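You operate a simulated robot arm through the tools that you are given. There is no shell and no other tool. Be economical: measure what you need, move in short steps, check, and stop when the job is done.

You are at the controls of a simulated robot arm. One attempt, no reset.

## Task
Put things in order on the dining table top. At the end: the clear olives jar (marked "GREEN OLIVES") stands where the pink candle stood; the brown tamper stands where the clear olives jar stood; the brown ring is in the green basket; the blue napkin stands where the brown ring stood; the pink candle is on the orange dice box (marked "DICE GAME"); whatever was shut is shut again. Leave all else as you found it, and nothing knocked over.

Only the result counts: the job must be done as asked and must still hold three seconds after the hand-in. Knocking over, shifting, dropping, spilling or breaking anything else fails it. Flat cloth is picked up by pressing the open fingertips on it (5 to 10 N) and closing them slowly along it; thin cloth reads only 2 to 8 mm in the jaws.

## Robot
A 5-joint arm with a two-finger parallel gripper, fixed in place. Base frame: the origin is at the foot of the arm, x ahead of it, y to its left, z up; the work surface is at about z = 0. Readings come in m, degrees, newtons and seconds.
With the tool pointing down near the work surface it reaches from about 0.26 to 0.68 m from the base axis. Its first joint turns from -66.0 to 66.0 degrees. The tool tilts only in the upright plane through the base axis and itself; it spins freely about its own axis. Payload 2.9 kg.
The TCP is the grasp point between the finger pads, 0.03 m short of the fingertips. In the tool frame z runs along the fingers and y along their closing line. The gripper opens to 0.11 m. The fingers are 0.02 m wide and 0.01 m thick; the gripper's body (0.048 by 0.112 m) begins 0.055 m behind the TCP.
Orientation is told as [roll, pitch, yaw] about the base's x, y, z axes, in that order, counted from this pose: with the fingers straight down and closing along the base's y, the tool's x points along the base's -x, its y along +y and its z along -z.

## Interface
- The arm moves only by the tool jog_arm. Its argument "steps" is one flat list of numbers, 7 for each row, row after row: the shift along the base's x, y, z in m, then the turn, a rotation vector about the base's x, y, z in degrees, then the opening, from 0 (shut) to 1 (fully open). In form: [tx, ty, tz, rx, ry, rz, hand, tx, ty, tz, rx, ry, rz, hand, ...]. A call has 1 to 10 rows; each row is the pose to reach, as a shift and turn from the pose commanded when the call began. Rows are played at 5 a second. More than 0.05 m and 8.6 degrees between two rows, or a gripper value outside its range, and nothing of the call is played. Where a pose cannot be reached the arm comes as near as it can. A force on the tool above 40 N (or 10 N above the force at the start of the call, whichever is more), or a blocked arm, ends the call early, and 0.2 s more pass. The fingers move at their own pace (about 0.108 m/s each) and stop on an object; they squeeze with about 24 N. The grip force told is the motor's: it shows also when the fingers shut on nothing. Time passes only in rows, and 0.2 s behind the last, so rows that repeat a pose let the fingers close. It gives the time, the measured TCP pose, the force on the tool (base axes), the opening and the grip force at its end, in the units of the frame above (readings bear some noise).
- Cameras (640 x 400 px; columns grow to the right, rows downward): "scene" is fixed at [0.0284, -0.4419, 0.6132]; the picture's right is [0.84, -0.54, 0.00], its down [-0.26, -0.40, -0.88] and it looks along [0.48, 0.74, -0.48] (base axes); focal length 341 px, centre (320, 200). "wrist" rides on the gripper at [0.072, 0.017, -0.103] in the tool frame; the picture's right is [-0.23, 0.97, 0.00], its down [-0.76, -0.18, -0.62] and it looks along [-0.61, -0.14, 0.78] (tool axes); focal length 222 px, centre (320, 200). There is no depth. A picture from a camera that has moved, and an enlarged one, comes with that camera's place and axes in the base frame and with its lens.
- grab_frame(camera): a new picture of that camera. The clock stands still meanwhile.
- enlarge(camera, box): a new picture of the part [left, top, right, bottom] of that camera's present view, enlarged. The clock stands still meanwhile.
- finish_job(): hands the job in; it is judged then, once.

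Go step by step. Nothing tells you positions but the pictures and the camera data: compare them with the known pose of the tool, close in by small moves and look again before you grip or let go. The budget is 120 turns and 84 pictures, counting those below and the enlarged ones. Unless the task says otherwise, let go and move clear before handing in, and close with one line.

The tools are called after ">>>" by a JSON object that holds its "op" and its "data". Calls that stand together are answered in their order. jog_arm: Moves the arm, as the interface text tells. Its arguments: {"type":"object","properties":{"steps":{"type":"array","items":{"type":"number"}}},"required":["steps"]} The other tools are called the same way: grab_frame (camera) takes a picture; enlarge (camera, box) takes an enlarged picture of a part of a camera's view; finish_job () hands the job in.

At the start:

```text
clock: 0.0
eef_pos: [0.3275, 0.3283, 0.2865]
tool_rot: [-0.1, -0.1, -0.1]
wrist_force: [0.6, 0.7, -0.3]
grip_width: 0.1098
gripper_force: 0.1
```

scene: 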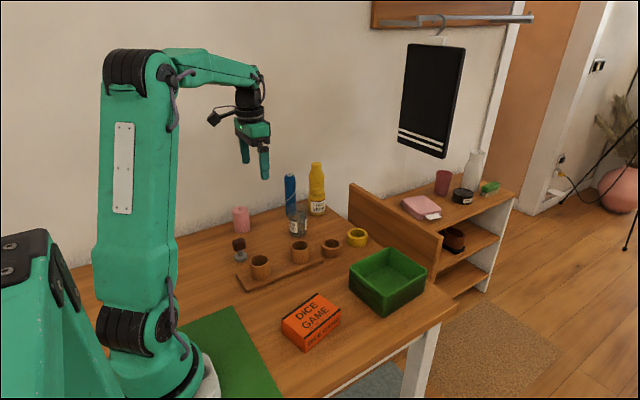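
wrist: 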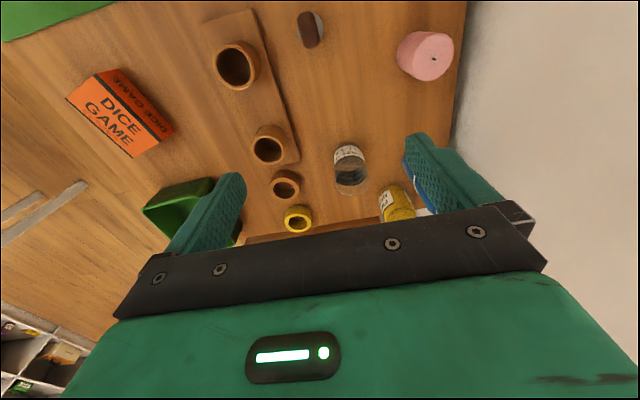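

I see the table with candle, tamper, rings/cups, jar, basket, dice box; I don't see the blue napkin yet. I'll enlarge views to identify things.

>>> {"op": "enlarge", "data": {"camera": "scene", "box": [220, 150, 380, 250]}}

>>> {"op": "enlarge", "data": {"camera": "scene", "box": [220, 220, 460, 370]}}

>>> {"op": "enlarge", "data": {"camera": "scene", "box": [380, 140, 540, 300]}}

>>> {"op": "enlarge", "data": {"camera": "wrist", "box": [200, 0, 480, 240]}}

```text
4.00 times, centred on (300, 200) of scene
camera zoom: at [0.0284, -0.4419, 0.6132], right [0.84, -0.54, 0.0], down [-0.26, -0.4, -0.88], along [0.48, 0.74, -0.48], focal length 1363 px, centre (400, 200)
```

zoom: 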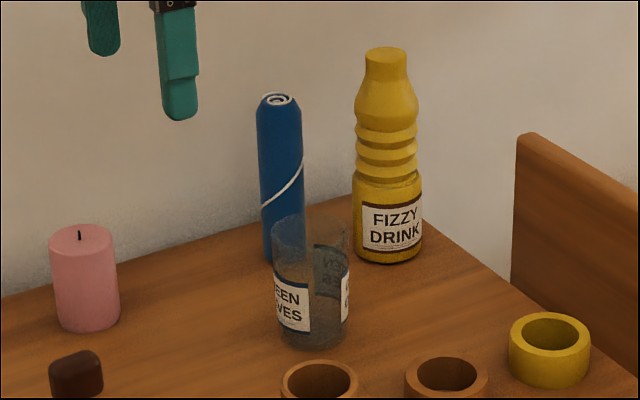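

```text
2.67 times, centred on (340, 295) of scene
camera zoom: at [0.0284, -0.4419, 0.6132], right [0.84, -0.54, 0.0], down [-0.26, -0.4, -0.88], along [0.48, 0.74, -0.48], focal length 909 px, centre (267, -53)
```

zoom: 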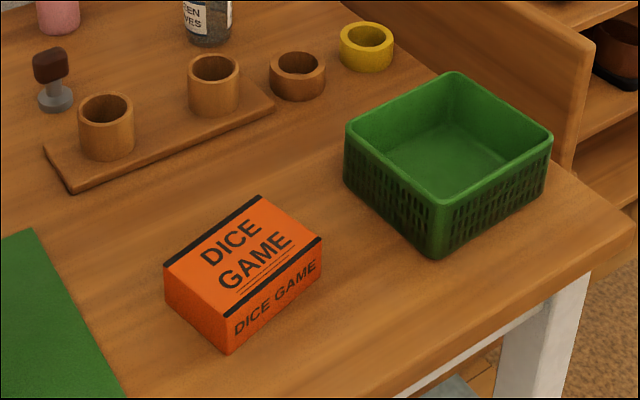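

```text
2.50 times, centred on (460, 220) of scene
camera zoom: at [0.0284, -0.4419, 0.6132], right [0.84, -0.54, 0.0], down [-0.26, -0.4, -0.88], along [0.48, 0.74, -0.48], focal length 852 px, centre (-30, 150)
```

zoom: 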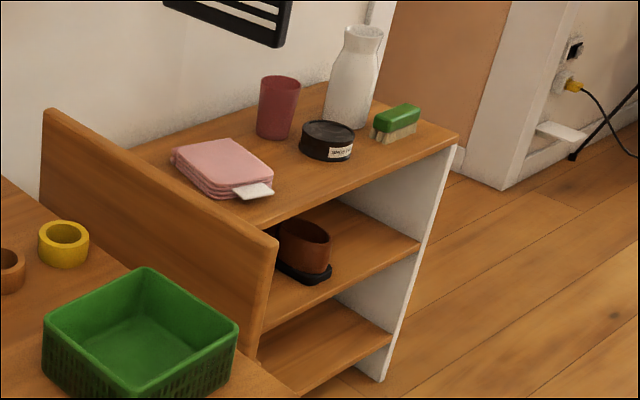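

```text
1.67 times, centred on (340, 120) of wrist
camera zoom: at [0.2553, 0.3444, 0.3893], right [0.23, 0.97, 0.0], down [0.76, -0.18, 0.62], along [0.61, -0.14, -0.78], focal length 370 px, centre (287, 333)
```

zoom: 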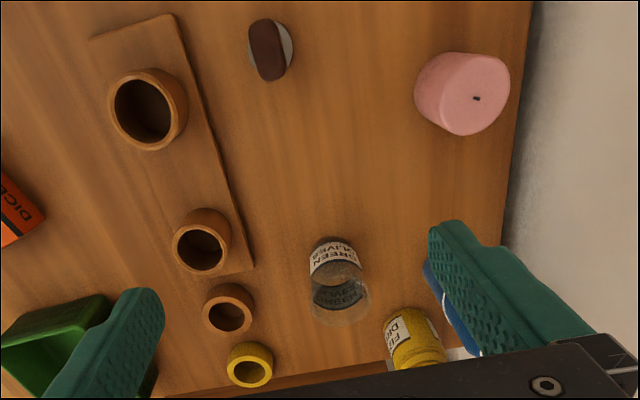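

Positions so far: candle ≈(.318,.472), jar ≈(.456,.356), napkin roll ≈(.494,.474), brown ring ≈(.49,.215), tamper ≈(.258,.335), dice box centre ≈(.30,.015), basket ≈(.515,.013). First I go above the candle with the gripper turned to close along x.

>>> {"op": "jog_arm", "data": {"steps": [0, 0.01, 0, 0, 0, 8.5, 1, -0.001, 0.03, 0, 0, 0, 17, 1, -0.002, 0.045, 0, 0, 0, 25.5, 1, -0.003, 0.06, 0, 0, 0, 34, 1, -0.004, 0.075, 0, 0, 0, 42.5, 1, -0.005, 0.09, 0, 0, 0, 51, 1, -0.006, 0.105, 0, 0, 0, 59.5, 1, -0.007, 0.12, 0, 0, 0, 68, 1, -0.008, 0.135, 0, 0, 0, 76.5, 1, -0.0095, 0.1437, 0, 0, 0, 85, 1]}}

>>> {"op": "jog_arm", "data": {"steps": [0, 0, -0.03, 0, 0, 5, 1, 0, 0, -0.06, 0, 0, 5, 1, 0, 0, -0.06, 0, 0, 5, 1]}}

>>> {"op": "grab_frame", "data": {"camera": "wrist"}}

>>> {"op": "grab_frame", "data": {"camera": "scene"}}

```text
clock: 2.2
eef_pos: [0.3201, 0.4716, 0.2862]
tool_rot: [0.1, 0.1, 85.2]
wrist_force: [-0.8, 0.1, -0.2]
grip_width: 0.11
gripper_force: 0.0
```

```text
clock: 3.0
eef_pos: [0.3189, 0.4708, 0.2255]
tool_rot: [0.0, -0.1, 90.0]
wrist_force: [-0.1, -0.5, -0.9]
grip_width: 0.1101
gripper_force: 0.1
```

```text
77 pictures are left
camera wrist: at [0.3005, 0.3981, 0.3286], right [-0.97, 0.23, 0.0], down [0.18, 0.76, 0.62], along [0.14, 0.61, -0.78], focal length 222 px, centre (320, 200)
```

wrist: 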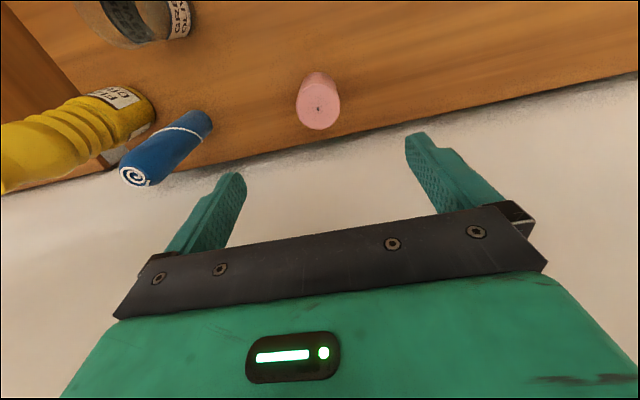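

```text
76 pictures are left
```

scene: 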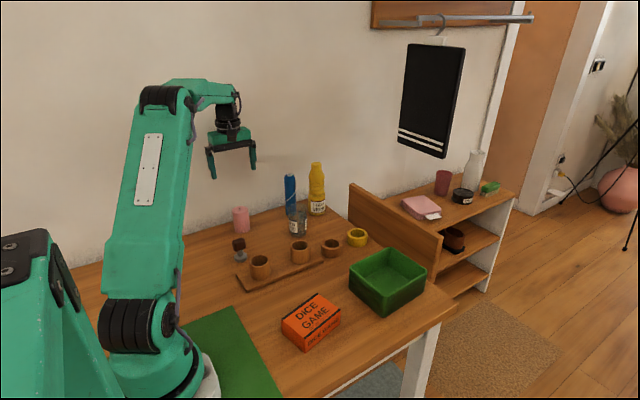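

Candle is centred at ≈(.319,.470), right under the gripper. I descend and grip it.

>>> {"op": "jog_arm", "data": {"steps": [0, -0.0005, -0.045, 0, 0, 0, 1, 0, -0.0005, -0.09, 0, 0, 0, 1, 0, -0.0005, -0.135, 0, 0, 0, 1, 0, -0.0005, -0.165, 0, 0, 0, 1, 0, -0.0005, -0.178, 0, 0, 0, 1, 0, -0.0005, -0.178, 0, 0, 0, 0.7, 0, -0.0005, -0.178, 0, 0, 0, 0.4, 0, -0.0005, -0.178, 0, 0, 0, 0.3, 0, -0.0005, -0.178, 0, 0, 0, 0.3]}}

>>> {"op": "grab_frame", "data": {"camera": "wrist"}}

```text
clock: 5.0
eef_pos: [0.3183, 0.4691, 0.0491]
tool_rot: [0.1, 0.0, 90.0]
wrist_force: [-0.1, 0.4, 0.5]
grip_width: 0.0475
gripper_force: 24.3
```

```text
75 pictures are left
camera wrist: at [0.2995, 0.3973, 0.1522], right [-0.97, 0.23, 0.0], down [0.18, 0.76, 0.62], along [0.14, 0.61, -0.78], focal length 222 px, centre (320, 200)
```

wrist: 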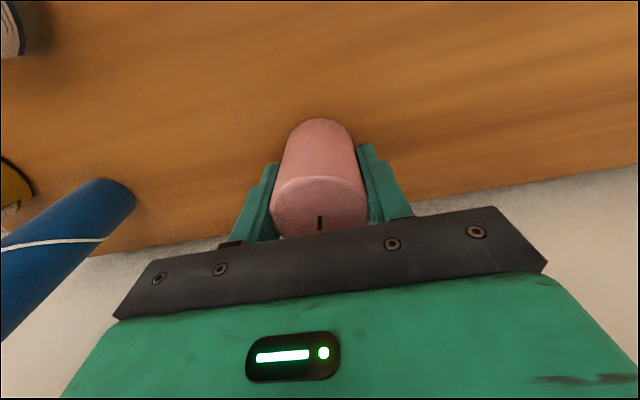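

Candle held (47 mm). Lift and carry to above the dice box.

>>> {"op": "jog_arm", "data": {"steps": [0, 0, 0.04, 0, 0, 0, 0.3, 0, 0, 0.085, 0, 0, 0, 0.3, 0, 0, 0.13, 0, 0, 0, 0.3, 0, -0.045, 0.13, 0, 0, 0, 0.3, 0, -0.09, 0.13, 0, 0, 0, 0.3, 0, -0.135, 0.13, 0, 0, 0, 0.3, 0, -0.18, 0.13, 0, 0, 0, 0.3, 0, -0.225, 0.13, 0, 0, 0, 0.3, -0.005, -0.27, 0.13, 0, 0, 0, 0.3, -0.01, -0.315, 0.13, 0, 0, 0, 0.3]}}

>>> {"op": "jog_arm", "data": {"steps": [-0.004, -0.04, 0, 0, 0, 0, 0.3, -0.008, -0.08, 0, 0, 0, 0, 0.3, -0.009, -0.12, 0, 0, 0, 0, 0.3, -0.009, -0.138, 0, 0, 0, 0, 0.3, -0.009, -0.138, 0, 0, 0, 0, 0.3]}}

>>> {"op": "grab_frame", "data": {"camera": "wrist"}}

>>> {"op": "enlarge", "data": {"camera": "scene", "box": [220, 220, 460, 370]}}

```text
clock: 7.2
eef_pos: [0.3066, 0.1571, 0.1798]
tool_rot: [0.0, -0.1, 90.0]
wrist_force: [-0.3, 0.6, -1.8]
grip_width: 0.0472
gripper_force: 23.8
```

```text
clock: 8.4
eef_pos: [0.2994, 0.0174, 0.1759]
tool_rot: [0.0, 0.0, 90.0]
wrist_force: [0.5, -0.5, -1.9]
grip_width: 0.0473
gripper_force: 23.8
```

```text
74 pictures are left
camera wrist: at [0.2828, -0.0551, 0.2793], right [-0.97, 0.23, 0.0], down [0.18, 0.76, 0.62], along [0.14, 0.61, -0.78], focal length 222 px, centre (320, 200)
```

wrist: 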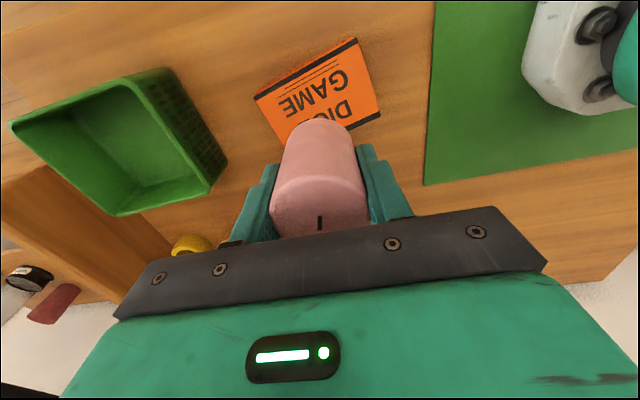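

```text
2.67 times, centred on (340, 295) of scene
camera zoom: at [0.0284, -0.4419, 0.6132], right [0.84, -0.54, 0.0], down [-0.26, -0.4, -0.88], along [0.48, 0.74, -0.48], focal length 909 px, centre (267, -53)
```

zoom: 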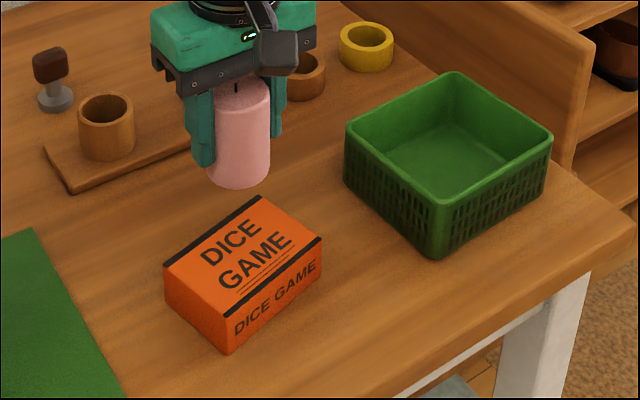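

Candle is above the box (box centre ≈(.2985,.013)). I lower it near the box top.

>>> {"op": "jog_arm", "data": {"steps": [0, -0.004, -0.04, 0, 0, 0, 0.3, 0, -0.004, -0.07, 0, 0, 0, 0.3, 0, -0.004, -0.08, 0, 0, 0, 0.3, 0, -0.004, -0.08, 0, 0, 0, 0.3]}}

>>> {"op": "enlarge", "data": {"camera": "scene", "box": [260, 260, 380, 360]}}

```text
clock: 9.4
eef_pos: [0.3015, 0.0113, 0.0966]
tool_rot: [0.0, 0.0, 89.9]
wrist_force: [0.0, -0.9, -1.6]
grip_width: 0.0472
gripper_force: 24.2
```

```text
4.00 times, centred on (320, 310) of scene
camera zoom: at [0.0284, -0.4419, 0.6132], right [0.84, -0.54, 0.0], down [-0.26, -0.4, -0.88], along [0.48, 0.74, -0.48], focal length 1363 px, centre (320, -240)
```

zoom: 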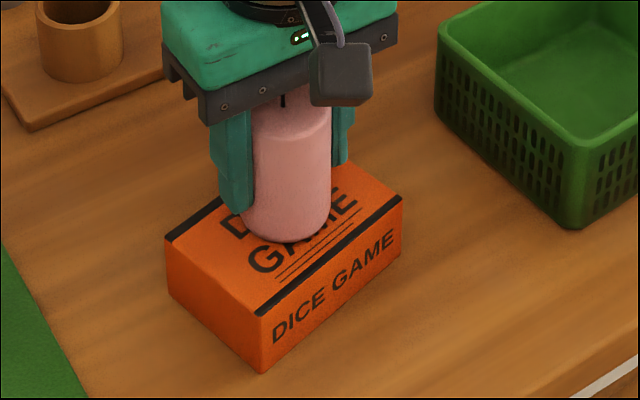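

Well centred. Lower in small steps until contact.

>>> {"op": "jog_arm", "data": {"steps": [0, 0, -0.003, 0, 0, 0, 0.3, 0, 0, -0.005, 0, 0, 0, 0.3, 0, 0, -0.007, 0, 0, 0, 0.3, 0, 0, -0.007, 0, 0, 0, 0.3]}}

```text
clock: 10.4
eef_pos: [0.3003, 0.0128, 0.0912]
tool_rot: [0.0, 0.0, 90.0]
wrist_force: [-4.5, -1.6, 22.2]
grip_width: 0.0472
gripper_force: 24.0
```

Contact is felt. Ease slightly, open, rise.

>>> {"op": "jog_arm", "data": {"steps": [0, 0, 0.0015, 0, 0, 0, 0.3, 0, 0, 0.0015, 0, 0, 0, 0.6, 0, 0, 0.0015, 0, 0, 0, 0.8, 0, 0, 0.0015, 0, 0, 0, 0.8, 0, 0, 0.04, 0, 0, 0, 0.8, 0, 0, 0.08, 0, 0, 0, 0.8, 0, 0, 0.12, 0, 0, 0, 0.8]}}

>>> {"op": "enlarge", "data": {"camera": "scene", "box": [220, 220, 460, 370]}}

```text
clock: 12.0
eef_pos: [0.3003, 0.0136, 0.2111]
tool_rot: [0.0, 0.1, 90.0]
wrist_force: [-0.1, -0.3, 0.0]
grip_width: 0.0881
gripper_force: 0.0
```

```text
2.67 times, centred on (340, 295) of scene
camera zoom: at [0.0284, -0.4419, 0.6132], right [0.84, -0.54, 0.0], down [-0.26, -0.4, -0.88], along [0.48, 0.74, -0.48], focal length 909 px, centre (267, -53)
```

zoom: 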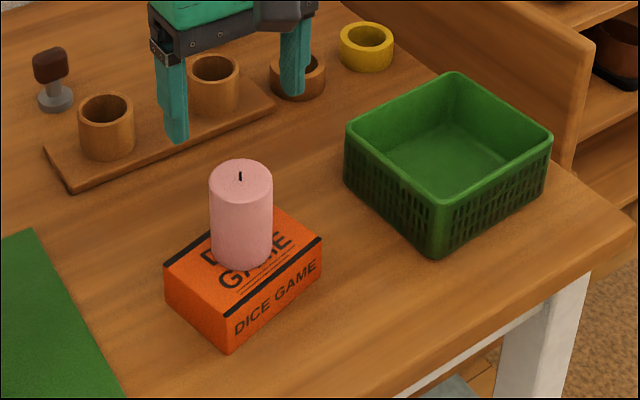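

Candle stands on the box. Now to the jar at ≈(.456,.356), going above it.

>>> {"op": "jog_arm", "data": {"steps": [0.01, 0.035, 0.01, 0, 0, 0, 0.9, 0.027, 0.07, 0.01, 0, 0, 0, 1, 0.045, 0.105, 0.01, 0, 0, 0, 1, 0.063, 0.14, 0.01, 0, 0, 0, 1, 0.08, 0.175, 0.01, 0, 0, 0, 1, 0.098, 0.21, 0.01, 0, 0, 0, 1, 0.116, 0.25, 0.01, 0, 0, 0, 1, 0.134, 0.29, 0.01, 0, 0, 0, 1, 0.15, 0.328, 0.01, 0, 0, 0, 1, 0.156, 0.342, 0.01, 0, 0, 0, 1]}}

>>> {"op": "grab_frame", "data": {"camera": "wrist"}}

>>> {"op": "enlarge", "data": {"camera": "scene", "box": [220, 150, 380, 250]}}

```text
clock: 14.2
eef_pos: [0.4547, 0.3566, 0.2208]
tool_rot: [0.0, -0.1, 89.9]
wrist_force: [0.7, 0.2, -0.1]
grip_width: 0.1105
gripper_force: 0.0
```

```text
70 pictures are left
camera wrist: at [0.4374, 0.285, 0.3241], right [-0.97, 0.23, 0.0], down [0.18, 0.76, 0.62], along [0.14, 0.61, -0.78], focal length 222 px, centre (320, 200)
```

wrist: 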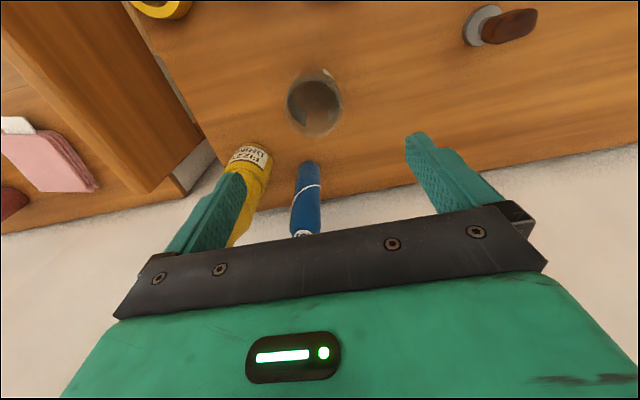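

```text
4.00 times, centred on (300, 200) of scene
camera zoom: at [0.0284, -0.4419, 0.6132], right [0.84, -0.54, 0.0], down [-0.26, -0.4, -0.88], along [0.48, 0.74, -0.48], focal length 1363 px, centre (400, 200)
```

zoom: 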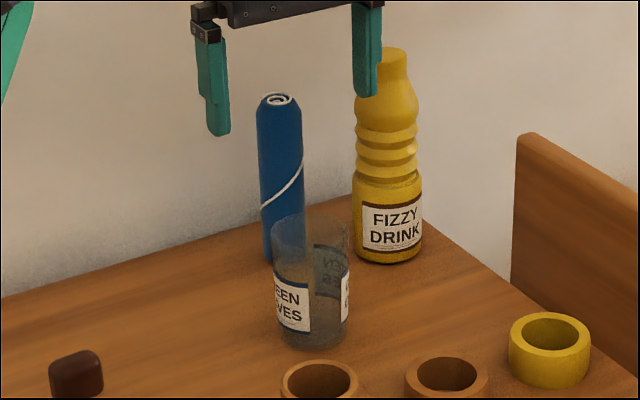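

>>> {"op": "enlarge", "data": {"camera": "wrist", "box": [260, 50, 380, 150]}}

```text
4.00 times, centred on (320, 100) of wrist
camera zoom: at [0.4374, 0.285, 0.3241], right [-0.97, 0.23, 0.0], down [0.18, 0.76, 0.62], along [0.14, 0.61, -0.78], focal length 888 px, centre (320, 600)
```

zoom: 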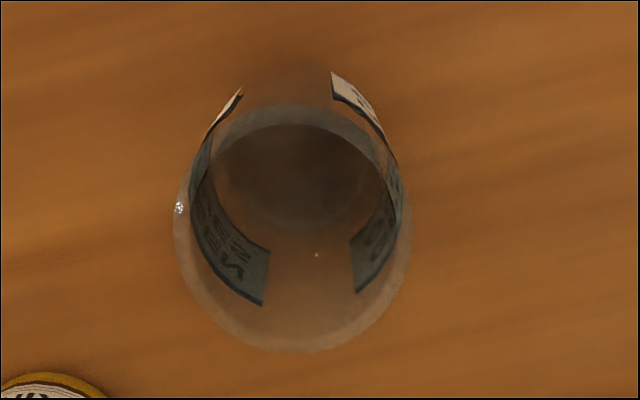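

Jar is centred ≈(.4575,.352), Ø≈6 cm. Descend around it and grip gently.

>>> {"op": "jog_arm", "data": {"steps": [0.003, -0.0045, -0.045, 0, 0, 0, 1, 0.003, -0.0045, -0.09, 0, 0, 0, 1, 0.003, -0.0045, -0.13, 0, 0, 0, 1, 0.003, -0.0045, -0.16, 0, 0, 0, 1, 0.003, -0.0045, -0.176, 0, 0, 0, 1, 0.003, -0.0045, -0.176, 0, 0, 0, 0.75, 0.003, -0.0045, -0.176, 0, 0, 0, 0.6, 0.003, -0.0045, -0.176, 0, 0, 0, 0.45, 0.003, -0.0045, -0.176, 0, 0, 0, 0.4, 0.003, -0.0045, -0.176, 0, 0, 0, 0.4]}}

>>> {"op": "grab_frame", "data": {"camera": "wrist"}}

>>> {"op": "enlarge", "data": {"camera": "scene", "box": [220, 150, 380, 250]}}

```text
clock: 16.4
eef_pos: [0.4594, 0.3511, 0.0466]
tool_rot: [0.0, -0.1, 90.0]
wrist_force: [-0.6, 1.1, 0.5]
grip_width: 0.0558
gripper_force: 24.3
```

```text
67 pictures are left
camera wrist: at [0.4409, 0.2784, 0.15], right [-0.97, 0.23, 0.0], down [0.18, 0.76, 0.62], along [0.14, 0.61, -0.78], focal length 222 px, centre (320, 200)
```

wrist: 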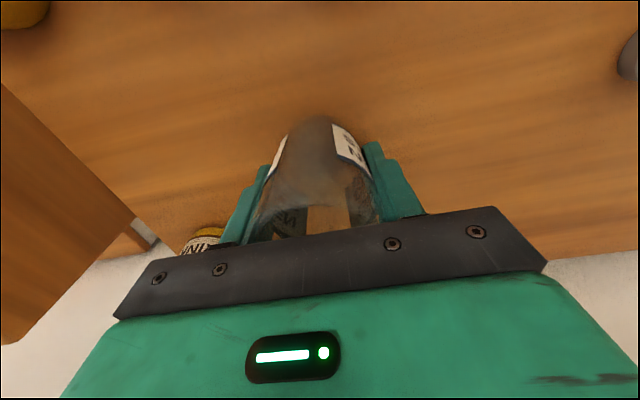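

```text
4.00 times, centred on (300, 200) of scene
camera zoom: at [0.0284, -0.4419, 0.6132], right [0.84, -0.54, 0.0], down [-0.26, -0.4, -0.88], along [0.48, 0.74, -0.48], focal length 1363 px, centre (400, 200)
```

zoom: 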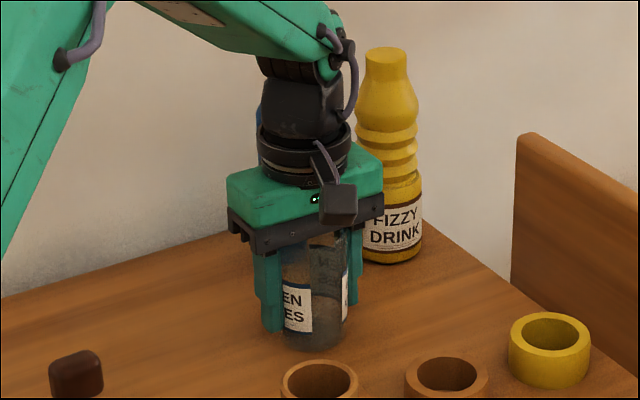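

Jar gripped. Lift and carry to the candle's old spot (.3185,.470).

>>> {"op": "jog_arm", "data": {"steps": [0, 0, 0.03, 0, 0, 0, 0.4, 0, 0, 0.06, 0, 0, 0, 0.4, 0, 0, 0.09, 0, 0, 0, 0.4, -0.035, 0.02, 0.09, 0, 0, 0, 0.4, -0.07, 0.045, 0.09, 0, 0, 0, 0.4, -0.1, 0.075, 0.09, 0, 0, 0, 0.4, -0.125, 0.1, 0.09, 0, 0, 0, 0.4, -0.141, 0.119, 0.07, 0, 0, 0, 0.4, -0.141, 0.119, 0.04, 0, 0, 0, 0.4, -0.141, 0.119, 0.01, 0, 0, 0, 0.4]}}

>>> {"op": "enlarge", "data": {"camera": "scene", "box": [220, 150, 380, 250]}}

>>> {"op": "grab_frame", "data": {"camera": "wrist"}}

```text
clock: 18.6
eef_pos: [0.3183, 0.4698, 0.0541]
tool_rot: [0.0, 0.0, 90.0]
wrist_force: [0.1, -0.2, -2.2]
grip_width: 0.0558
gripper_force: 23.9
```

```text
4.00 times, centred on (300, 200) of scene
camera zoom: at [0.0284, -0.4419, 0.6132], right [0.84, -0.54, 0.0], down [-0.26, -0.4, -0.88], along [0.48, 0.74, -0.48], focal length 1363 px, centre (400, 200)
```

zoom: 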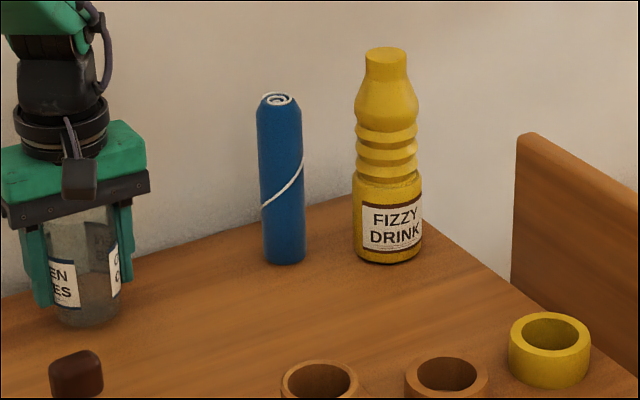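

```text
64 pictures are left
camera wrist: at [0.3008, 0.3973, 0.1571], right [-0.97, 0.23, 0.0], down [0.18, 0.76, 0.62], along [0.14, 0.61, -0.78], focal length 222 px, centre (320, 200)
```

wrist: 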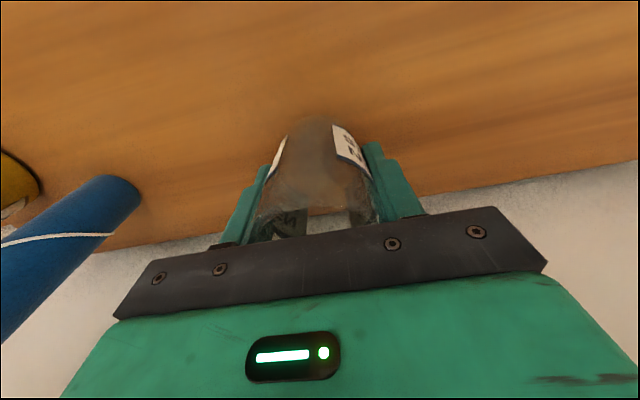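

Jar lines up with the candle's old place. Lower to contact.

>>> {"op": "jog_arm", "data": {"steps": [0, 0, -0.003, 0, 0, 0, 0.4, 0, 0, -0.006, 0, 0, 0, 0.4, 0, 0, -0.0085, 0, 0, 0, 0.4, 0, 0, -0.0085, 0, 0, 0, 0.4]}}

```text
clock: 19.6
eef_pos: [0.3172, 0.4705, 0.0465]
tool_rot: [-0.1, 0.0, 90.0]
wrist_force: [-1.4, -0.6, 3.2]
grip_width: 0.0557
gripper_force: 23.8
```

Touching the table. Release, rise and head over the tamper.

>>> {"op": "jog_arm", "data": {"steps": [0, 0, 0, 0, 0, 0, 0.6, 0, 0, 0, 0, 0, 0, 0.8, 0, 0, 0, 0, 0, 0, 0.9, 0, 0, 0.045, 0, 0, 0, 0.9, 0, 0, 0.09, 0, 0, 0, 0.9, 0, 0, 0.135, 0, 0, 0, 0.9, -0.015, -0.045, 0.135, 0, 0, 0, 0.9, -0.04, -0.085, 0.135, 0, 0, 0, 0.9, -0.059, -0.125, 0.135, 0, 0, 0, 0.9, -0.059, -0.138, 0.135, 0, 0, 0, 0.9]}}

>>> {"op": "enlarge", "data": {"camera": "scene", "box": [200, 170, 360, 270]}}

>>> {"op": "grab_frame", "data": {"camera": "wrist"}}

```text
clock: 21.8
eef_pos: [0.2576, 0.3318, 0.1829]
tool_rot: [0.0, 0.0, 90.0]
wrist_force: [0.4, 0.6, 0.3]
grip_width: 0.0991
gripper_force: 0.0
```

```text
4.00 times, centred on (280, 220) of scene
camera zoom: at [0.0284, -0.4419, 0.6132], right [0.84, -0.54, 0.0], down [-0.26, -0.4, -0.88], along [0.48, 0.74, -0.48], focal length 1363 px, centre (480, 120)
```

zoom: 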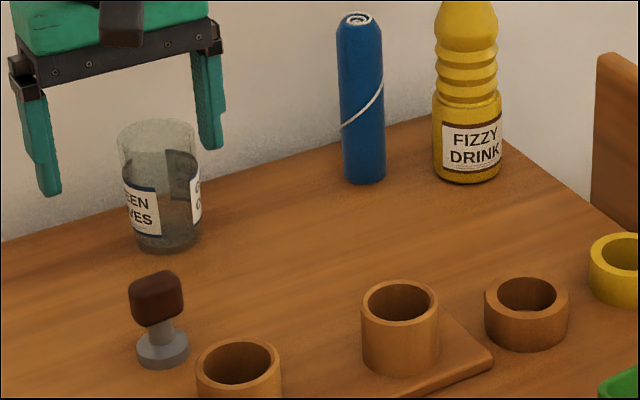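

```text
62 pictures are left
camera wrist: at [0.2401, 0.2588, 0.2856], right [-0.97, 0.23, 0.0], down [0.18, 0.76, 0.62], along [0.14, 0.61, -0.78], focal length 222 px, centre (320, 200)
```

wrist: 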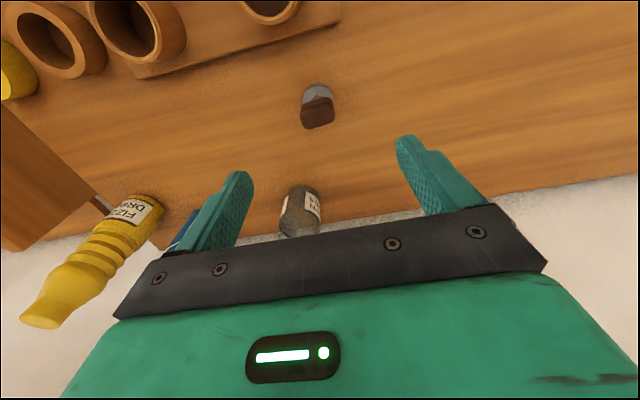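

>>> {"op": "enlarge", "data": {"camera": "wrist", "box": [270, 60, 370, 150]}}

>>> {"op": "enlarge", "data": {"camera": "scene", "box": [215, 225, 265, 275]}}

```text
4.44 times, centred on (320, 105) of wrist
camera zoom: at [0.2401, 0.2588, 0.2856], right [-0.97, 0.23, 0.0], down [0.18, 0.76, 0.62], along [0.14, 0.61, -0.78], focal length 987 px, centre (320, 622)
```

zoom: 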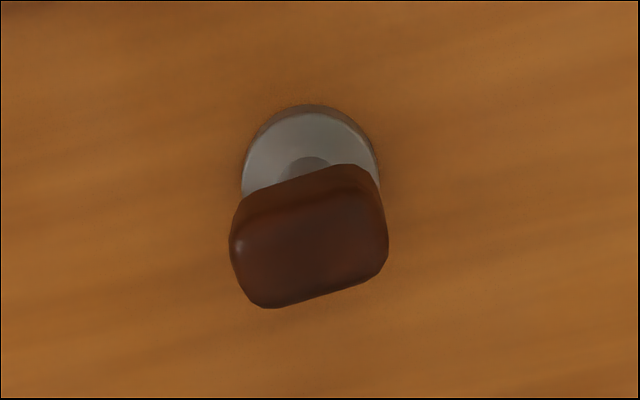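

```text
8.00 times, centred on (240, 250) of scene
camera zoom: at [0.0284, -0.4419, 0.6132], right [0.84, -0.54, 0.0], down [-0.26, -0.4, -0.88], along [0.48, 0.74, -0.48], focal length 2726 px, centre (960, -200)
```

zoom: 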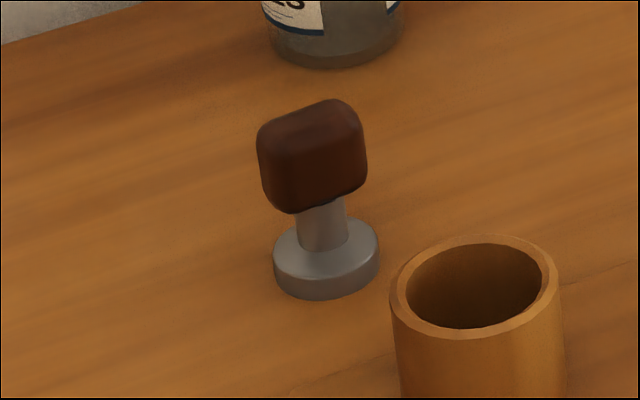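

Tamper head ≈(.2575,.327), long side along x. I'll grip the head with fingertips above the base disc (TCP z≈.052).

>>> {"op": "jog_arm", "data": {"steps": [0, -0.005, -0.045, 0, 0, 0, 0.8, 0, -0.005, -0.09, 0, 0, 0, 0.7, 0, -0.005, -0.12, 0, 0, 0, 0.6, 0, -0.005, -0.131, 0, 0, 0, 0.6, 0, -0.005, -0.131, 0, 0, 0, 0.6]}}

>>> {"op": "enlarge", "data": {"camera": "scene", "box": [200, 200, 290, 280]}}

>>> {"op": "grab_frame", "data": {"camera": "wrist"}}

```text
clock: 23.0
eef_pos: [0.2588, 0.3287, 0.051]
tool_rot: [0.0, 0.0, 90.0]
wrist_force: [-0.4, -0.1, -0.4]
grip_width: 0.0658
gripper_force: 0.1
```

```text
5.00 times, centred on (245, 240) of scene
camera zoom: at [0.0284, -0.4419, 0.6132], right [0.84, -0.54, 0.0], down [-0.26, -0.4, -0.88], along [0.48, 0.74, -0.48], focal length 1704 px, centre (695, 0)
```

zoom: 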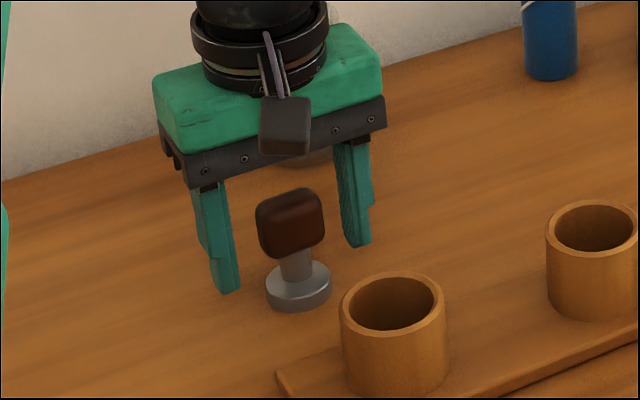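

```text
58 pictures are left
camera wrist: at [0.241, 0.2565, 0.1532], right [-0.97, 0.23, 0.0], down [0.18, 0.76, 0.62], along [0.14, 0.61, -0.78], focal length 222 px, centre (320, 200)
```

wrist: 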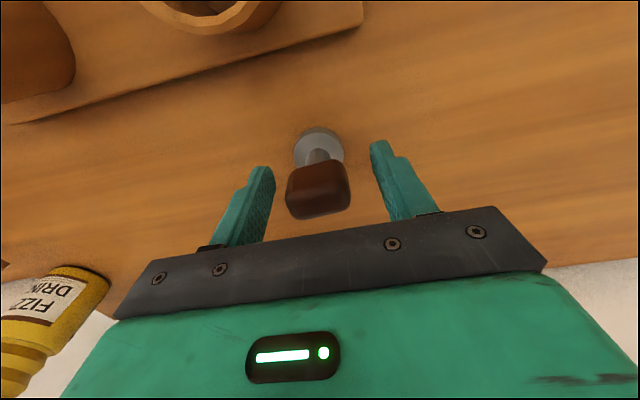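

Aligned. Close on the head.

>>> {"op": "jog_arm", "data": {"steps": [0, 0, 0, 0, 0, 0, 0.45, 0, 0, 0, 0, 0, 0, 0.35, 0, 0, 0, 0, 0, 0, 0.25, 0, 0, 0, 0, 0, 0, 0.2, 0, 0, 0, 0, 0, 0, 0.2]}}

>>> {"op": "enlarge", "data": {"camera": "scene", "box": [200, 200, 290, 280]}}

```text
clock: 24.2
eef_pos: [0.2596, 0.3285, 0.0506]
tool_rot: [0.0, 0.0, 89.9]
wrist_force: [0.4, 0.4, 0.4]
grip_width: 0.0357
gripper_force: 24.1
```

```text
5.00 times, centred on (245, 240) of scene
camera zoom: at [0.0284, -0.4419, 0.6132], right [0.84, -0.54, 0.0], down [-0.26, -0.4, -0.88], along [0.48, 0.74, -0.48], focal length 1704 px, centre (695, 0)
```

zoom: 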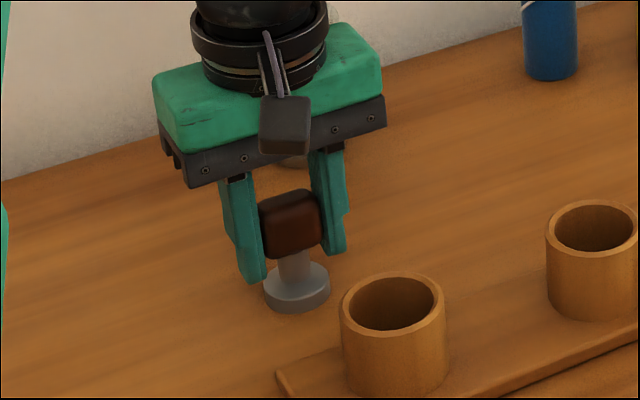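

Gripped (36 mm), upright. Carry to the jar's old spot (.457,.352).

>>> {"op": "jog_arm", "data": {"steps": [0, 0, 0.03, 0, 0, 0, 0.2, 0, 0, 0.06, 0, 0, 0, 0.2, 0.04, 0.005, 0.08, 0, 0, 0, 0.2, 0.08, 0.01, 0.08, 0, 0, 0, 0.2, 0.12, 0.015, 0.08, 0, 0, 0, 0.2, 0.16, 0.02, 0.08, 0, 0, 0, 0.2, 0.19, 0.024, 0.08, 0, 0, 0, 0.2, 0.1985, 0.025, 0.05, 0, 0, 0, 0.2, 0.1985, 0.025, 0.015, 0, 0, 0, 0.2, 0.1985, 0.025, 0.008, 0, 0, 0, 0.2]}}

>>> {"op": "enlarge", "data": {"camera": "scene", "box": [220, 150, 380, 250]}}

>>> {"op": "grab_frame", "data": {"camera": "wrist"}}

```text
clock: 26.4
eef_pos: [0.457, 0.3547, 0.058]
tool_rot: [0.0, -0.1, 89.9]
wrist_force: [-0.1, 0.3, -1.4]
grip_width: 0.0357
gripper_force: 24.2
```

```text
4.00 times, centred on (300, 200) of scene
camera zoom: at [0.0284, -0.4419, 0.6132], right [0.84, -0.54, 0.0], down [-0.26, -0.4, -0.88], along [0.48, 0.74, -0.48], focal length 1363 px, centre (400, 200)
```

zoom: 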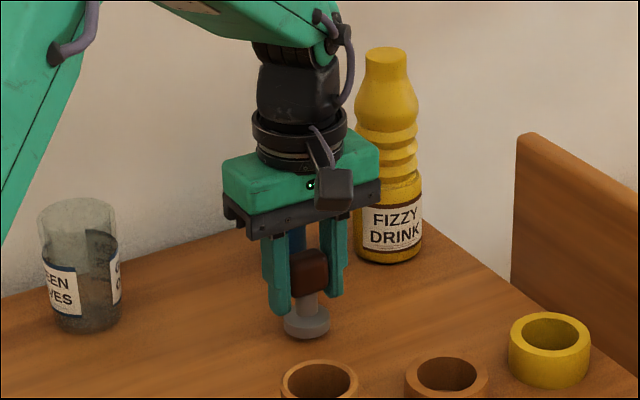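

```text
55 pictures are left
camera wrist: at [0.4394, 0.2812, 0.1608], right [-0.97, 0.23, 0.0], down [0.18, 0.76, 0.62], along [0.14, 0.61, -0.78], focal length 222 px, centre (320, 200)
```

wrist: 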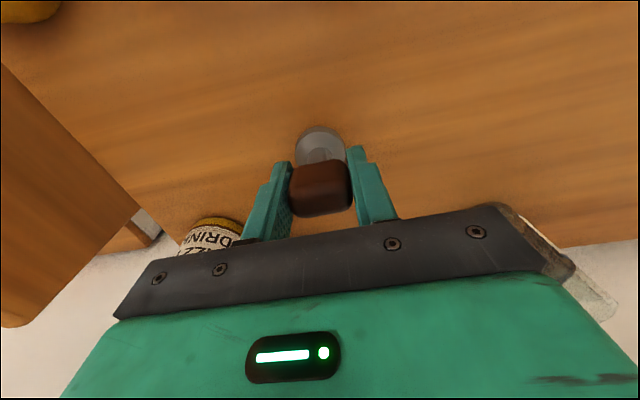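

Slight offset versus the jar's old footprint: shift +4 mm in x, then lower to contact.

>>> {"op": "jog_arm", "data": {"steps": [0.004, 0.001, 0, 0, 0, 0, 0.2, 0.004, 0.001, -0.004, 0, 0, 0, 0.2, 0.004, 0.001, -0.007, 0, 0, 0, 0.2, 0.004, 0.001, -0.008, 0, 0, 0, 0.2, 0.004, 0.001, -0.008, 0, 0, 0, 0.2]}}

>>> {"op": "enlarge", "data": {"camera": "scene", "box": [220, 150, 380, 250]}}

```text
clock: 27.6
eef_pos: [0.4608, 0.355, 0.0516]
tool_rot: [0.0, 0.1, 89.9]
wrist_force: [-0.1, 0.2, -2.1]
grip_width: 0.0355
gripper_force: 24.4
```

```text
4.00 times, centred on (300, 200) of scene
camera zoom: at [0.0284, -0.4419, 0.6132], right [0.84, -0.54, 0.0], down [-0.26, -0.4, -0.88], along [0.48, 0.74, -0.48], focal length 1363 px, centre (400, 200)
```

zoom: 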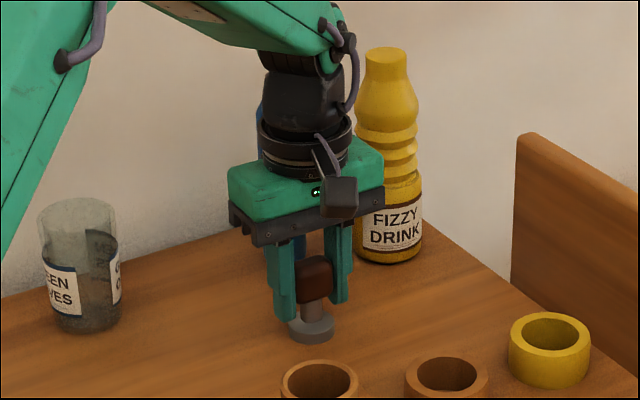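

>>> {"op": "jog_arm", "data": {"steps": [0, 0, -0.0015, 0, 0, 0, 0.2, 0, 0, -0.0025, 0, 0, 0, 0.2, 0, 0, -0.0025, 0, 0, 0, 0.2]}}

```text
clock: 28.4
eef_pos: [0.4618, 0.3548, 0.0512]
tool_rot: [-0.2, -0.1, 89.9]
wrist_force: [-10.4, -3.8, 22.0]
grip_width: 0.0358
gripper_force: 24.5
```

Contact. Ease, release, rise clear.

>>> {"op": "jog_arm", "data": {"steps": [0, 0, 0.0018, 0, 0, 0, 0.2, 0, 0, 0.0018, 0, 0, 0, 0.4, 0, 0, 0.0018, 0, 0, 0, 0.6, 0, 0, 0.0018, 0, 0, 0, 0.6, 0, 0, 0.045, 0, 0, 0, 0.6, 0, 0, 0.09, 0, 0, 0, 0.6, 0, 0, 0.13, 0, 0, 0, 0.6, 0.01, -0.04, 0.14, 0, 0, 0, 0.8, 0.02, -0.085, 0.14, 0, 0, 0, 1, 0.029, -0.13, 0.14, 0, 0, 0, 1]}}

>>> {"op": "grab_frame", "data": {"camera": "wrist"}}

>>> {"op": "enlarge", "data": {"camera": "scene", "box": [220, 150, 380, 250]}}

```text
clock: 30.6
eef_pos: [0.4924, 0.2234, 0.1866]
tool_rot: [0.1, 0.0, 90.0]
wrist_force: [0.1, 0.1, 1.0]
grip_width: 0.1098
gripper_force: 0.0
```

```text
53 pictures are left
camera wrist: at [0.4739, 0.1505, 0.2894], right [-0.97, 0.23, 0.0], down [0.18, 0.76, 0.62], along [0.14, 0.61, -0.78], focal length 222 px, centre (320, 200)
```

wrist: 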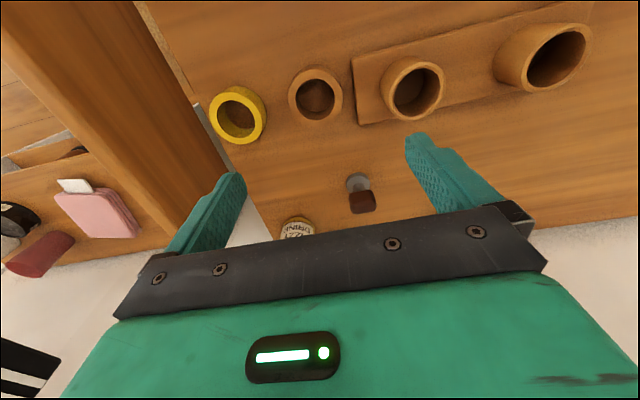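

```text
4.00 times, centred on (300, 200) of scene
camera zoom: at [0.0284, -0.4418, 0.6132], right [0.84, -0.54, 0.0], down [-0.26, -0.4, -0.88], along [0.48, 0.74, -0.48], focal length 1363 px, centre (400, 200)
```

zoom: 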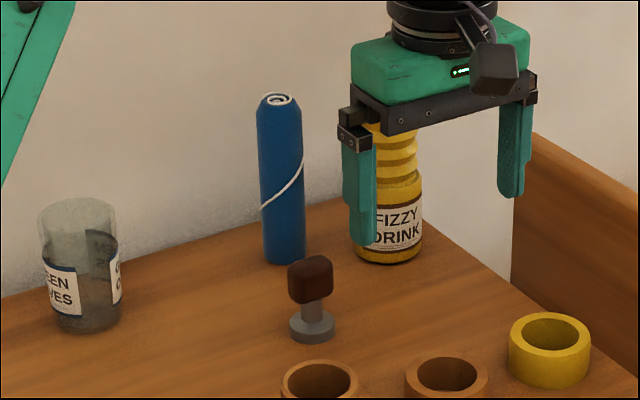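

Tamper stands well. Now measure the brown ring more precisely.

>>> {"op": "enlarge", "data": {"camera": "wrist", "box": [200, 40, 440, 190]}}

>>> {"op": "enlarge", "data": {"camera": "scene", "box": [280, 215, 380, 275]}}

```text
2.67 times, centred on (320, 115) of wrist
camera zoom: at [0.4739, 0.1505, 0.2894], right [-0.97, 0.23, 0.0], down [0.18, 0.76, 0.62], along [0.14, 0.61, -0.78], focal length 592 px, centre (320, 427)
```

zoom: 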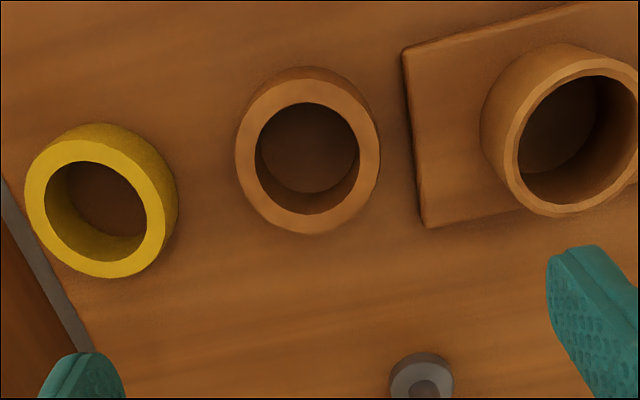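

```text
6.40 times, centred on (330, 245) of scene
camera zoom: at [0.0284, -0.4418, 0.6132], right [0.84, -0.54, 0.0], down [-0.26, -0.4, -0.88], along [0.48, 0.74, -0.48], focal length 2181 px, centre (256, -88)
```

zoom: 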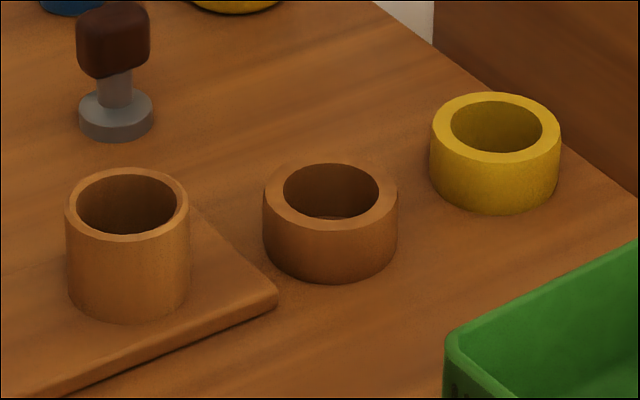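

Brown ring ≈(.492,.213), Ø≈6 cm, 3 cm high. I turn the gripper back to close along y (neighbours lie along x).

>>> {"op": "jog_arm", "data": {"steps": [0, -0.003, 0, 0, 0, -8.5, 1, 0, -0.006, 0, 0, 0, -17, 1, 0, -0.008, 0, 0, 0, -25.5, 1, 0, -0.01, 0, 0, 0, -34, 1, 0, -0.011, 0, 0, 0, -42.5, 1, 0, -0.011, 0, 0, 0, -51, 1, 0, -0.011, 0, 0, 0, -59.5, 1, 0, -0.011, 0, 0, 0, -68, 1, 0, -0.011, 0, 0, 0, -76.5, 1, 0, -0.011, 0, 0, 0, -85, 1]}}

>>> {"op": "jog_arm", "data": {"steps": [0, 0, -0.03, 0, 0, -5, 1, 0, 0, -0.06, 0, 0, -5, 1, 0, 0, -0.08, 0, 0, -5, 1, 0, 0, -0.08, 0, 0, -5, 1]}}

>>> {"op": "grab_frame", "data": {"camera": "wrist"}}

```text
clock: 32.8
eef_pos: [0.4909, 0.212, 0.1886]
tool_rot: [0.1, -0.1, 4.8]
wrist_force: [-0.5, -0.2, -0.2]
grip_width: 0.1101
gripper_force: 0.0
```

```text
clock: 33.8
eef_pos: [0.4885, 0.2126, 0.1073]
tool_rot: [0.0, 0.0, 0.0]
wrist_force: [0.4, 1.0, 0.1]
grip_width: 0.11
gripper_force: 0.1
```

```text
49 pictures are left
camera wrist: at [0.4163, 0.2287, 0.2099], right [0.23, 0.97, 0.0], down [0.76, -0.18, 0.62], along [0.61, -0.14, -0.78], focal length 222 px, centre (320, 200)
```

wrist: 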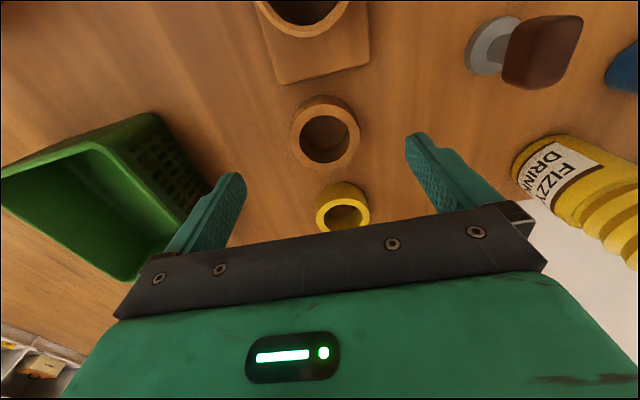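

Ring ≈(.491,.215) below. Descend and grip.

>>> {"op": "jog_arm", "data": {"steps": [0.001, 0.0025, -0.03, 0, 0, 0, 1, 0.001, 0.0025, -0.055, 0, 0, 0, 1, 0.001, 0.0025, -0.073, 0, 0, 0, 1, 0.001, 0.0025, -0.073, 0, 0, 0, 0.8, 0.001, 0.0025, -0.073, 0, 0, 0, 0.65, 0.001, 0.0025, -0.073, 0, 0, 0, 0.5, 0.001, 0.0025, -0.073, 0, 0, 0, 0.4, 0.001, 0.0025, -0.073, 0, 0, 0, 0.4]}}

>>> {"op": "grab_frame", "data": {"camera": "wrist"}}

>>> {"op": "enlarge", "data": {"camera": "scene", "box": [280, 215, 380, 275]}}

```text
clock: 35.6
eef_pos: [0.4912, 0.2144, 0.0348]
tool_rot: [0.1, 0.0, 0.0]
wrist_force: [0.2, 0.8, 1.1]
grip_width: 0.0644
gripper_force: 24.2
```

```text
48 pictures are left
camera wrist: at [0.4178, 0.2311, 0.1386], right [0.23, 0.97, 0.0], down [0.76, -0.18, 0.62], along [0.61, -0.14, -0.78], focal length 222 px, centre (320, 200)
```

wrist: 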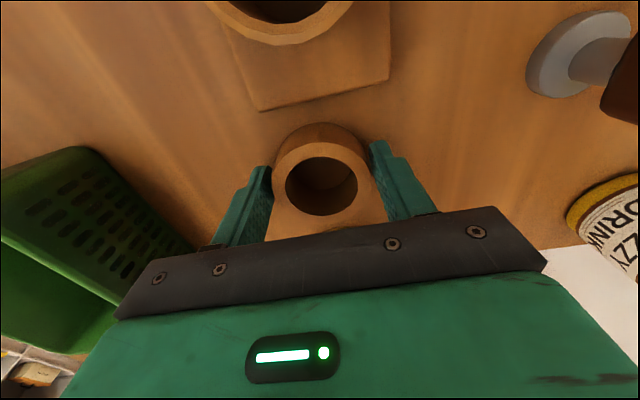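

```text
6.40 times, centred on (330, 245) of scene
camera zoom: at [0.0284, -0.4419, 0.6132], right [0.84, -0.54, 0.0], down [-0.26, -0.4, -0.88], along [0.48, 0.74, -0.48], focal length 2181 px, centre (256, -88)
```

zoom: 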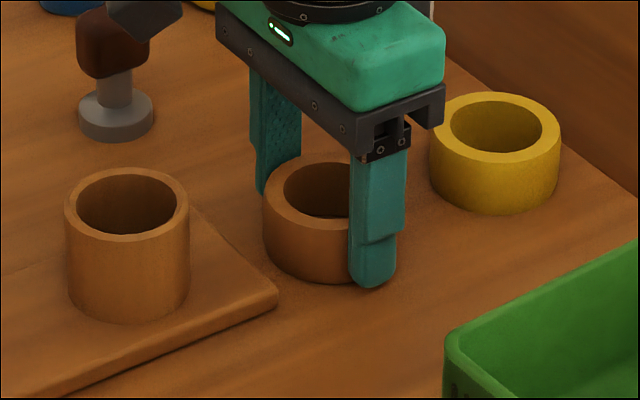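

Ring gripped. Lift and carry above the basket.

>>> {"op": "jog_arm", "data": {"steps": [0, 0, 0.04, 0, 0, 0, 0.4, 0, 0, 0.08, 0, 0, 0, 0.4, 0, 0, 0.12, 0, 0, 0, 0.4, 0.005, -0.04, 0.13, 0, 0, 0, 0.4, 0.01, -0.08, 0.13, 0, 0, 0, 0.4, 0.015, -0.12, 0.13, 0, 0, 0, 0.4, 0.02, -0.16, 0.13, 0, 0, 0, 0.4, 0.024, -0.2, 0.13, 0, 0, 0, 0.4, 0.024, -0.2, 0.13, 0, 0, 0, 0.4]}}

>>> {"op": "grab_frame", "data": {"camera": "wrist"}}

>>> {"op": "enlarge", "data": {"camera": "scene", "box": [320, 200, 460, 330]}}

```text
clock: 37.6
eef_pos: [0.5154, 0.0143, 0.1666]
tool_rot: [0.0, -0.1, 0.0]
wrist_force: [-0.8, 0.6, -1.1]
grip_width: 0.0646
gripper_force: 24.3
```

```text
46 pictures are left
camera wrist: at [0.4427, 0.0308, 0.2686], right [0.23, 0.97, 0.0], down [0.76, -0.18, 0.62], along [0.61, -0.14, -0.78], focal length 222 px, centre (320, 200)
```

wrist: 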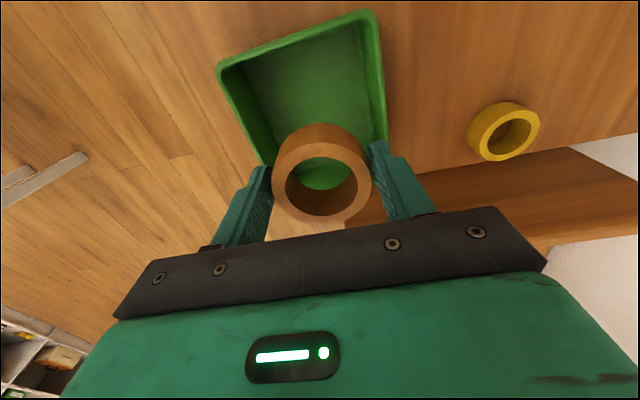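

```text
3.08 times, centred on (390, 265) of scene
camera zoom: at [0.0283, -0.4419, 0.6132], right [0.84, -0.54, 0.0], down [-0.26, -0.4, -0.88], along [0.48, 0.74, -0.48], focal length 1048 px, centre (105, 0)
```

zoom: 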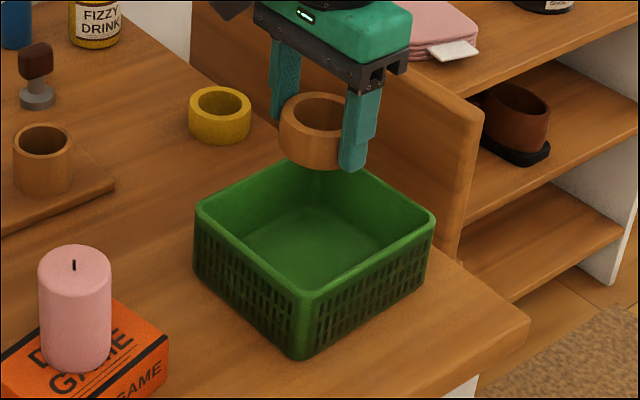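

Basket centre ≈(.515,.011). Lower part-way and check clearance.

>>> {"op": "jog_arm", "data": {"steps": [0, -0.003, -0.03, 0, 0, 0, 0.4, 0, -0.003, -0.06, 0, 0, 0, 0.4, 0, -0.003, -0.085, 0, 0, 0, 0.4, 0, -0.003, -0.085, 0, 0, 0, 0.4]}}

>>> {"op": "grab_frame", "data": {"camera": "wrist"}}

>>> {"op": "enlarge", "data": {"camera": "scene", "box": [320, 200, 460, 330]}}

```text
clock: 38.6
eef_pos: [0.5154, 0.0117, 0.0805]
tool_rot: [-0.1, 0.0, 0.0]
wrist_force: [-1.1, 0.2, -1.5]
grip_width: 0.0643
gripper_force: 23.9
```

```text
44 pictures are left
camera wrist: at [0.443, 0.0289, 0.1837], right [0.23, 0.97, 0.0], down [0.76, -0.18, 0.62], along [0.61, -0.14, -0.78], focal length 222 px, centre (320, 200)
```

wrist: 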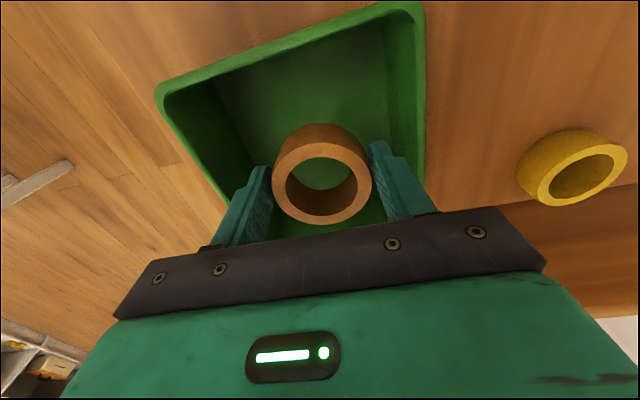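

```text
3.08 times, centred on (390, 265) of scene
camera zoom: at [0.0284, -0.4419, 0.6132], right [0.84, -0.54, 0.0], down [-0.26, -0.4, -0.88], along [0.48, 0.74, -0.48], focal length 1048 px, centre (105, 0)
```

zoom: 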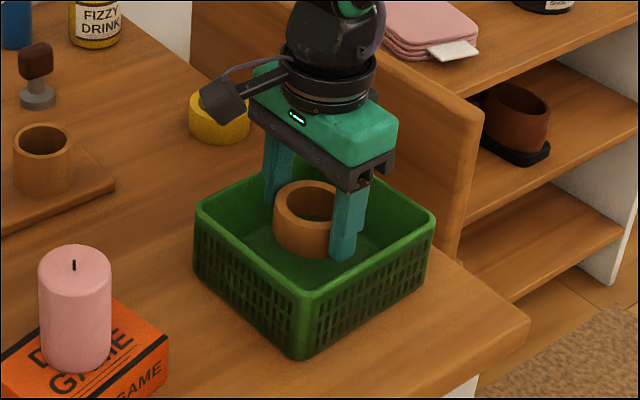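

Clear on both sides. Lower gently to the floor of the basket.

>>> {"op": "jog_arm", "data": {"steps": [0, 0, -0.02, 0, 0, 0, 0.4, 0, 0, -0.033, 0, 0, 0, 0.4, 0, 0, -0.036, 0, 0, 0, 0.4, 0, 0, -0.039, 0, 0, 0, 0.4, 0, 0, -0.039, 0, 0, 0, 0.4]}}

```text
clock: 39.8
eef_pos: [0.5164, 0.012, 0.0409]
tool_rot: [-0.1, 0.1, -0.1]
wrist_force: [-0.3, -0.7, 0.4]
grip_width: 0.0639
gripper_force: 24.0
```

>>> {"op": "jog_arm", "data": {"steps": [0, 0, -0.0015, 0, 0, 0, 0.4, 0, 0, -0.0015, 0, 0, 0, 0.4]}}

```text
clock: 40.4
eef_pos: [0.5159, 0.012, 0.0414]
tool_rot: [0.0, -0.1, 0.0]
wrist_force: [-5.5, -1.0, 15.1]
grip_width: 0.0644
gripper_force: 24.0
```

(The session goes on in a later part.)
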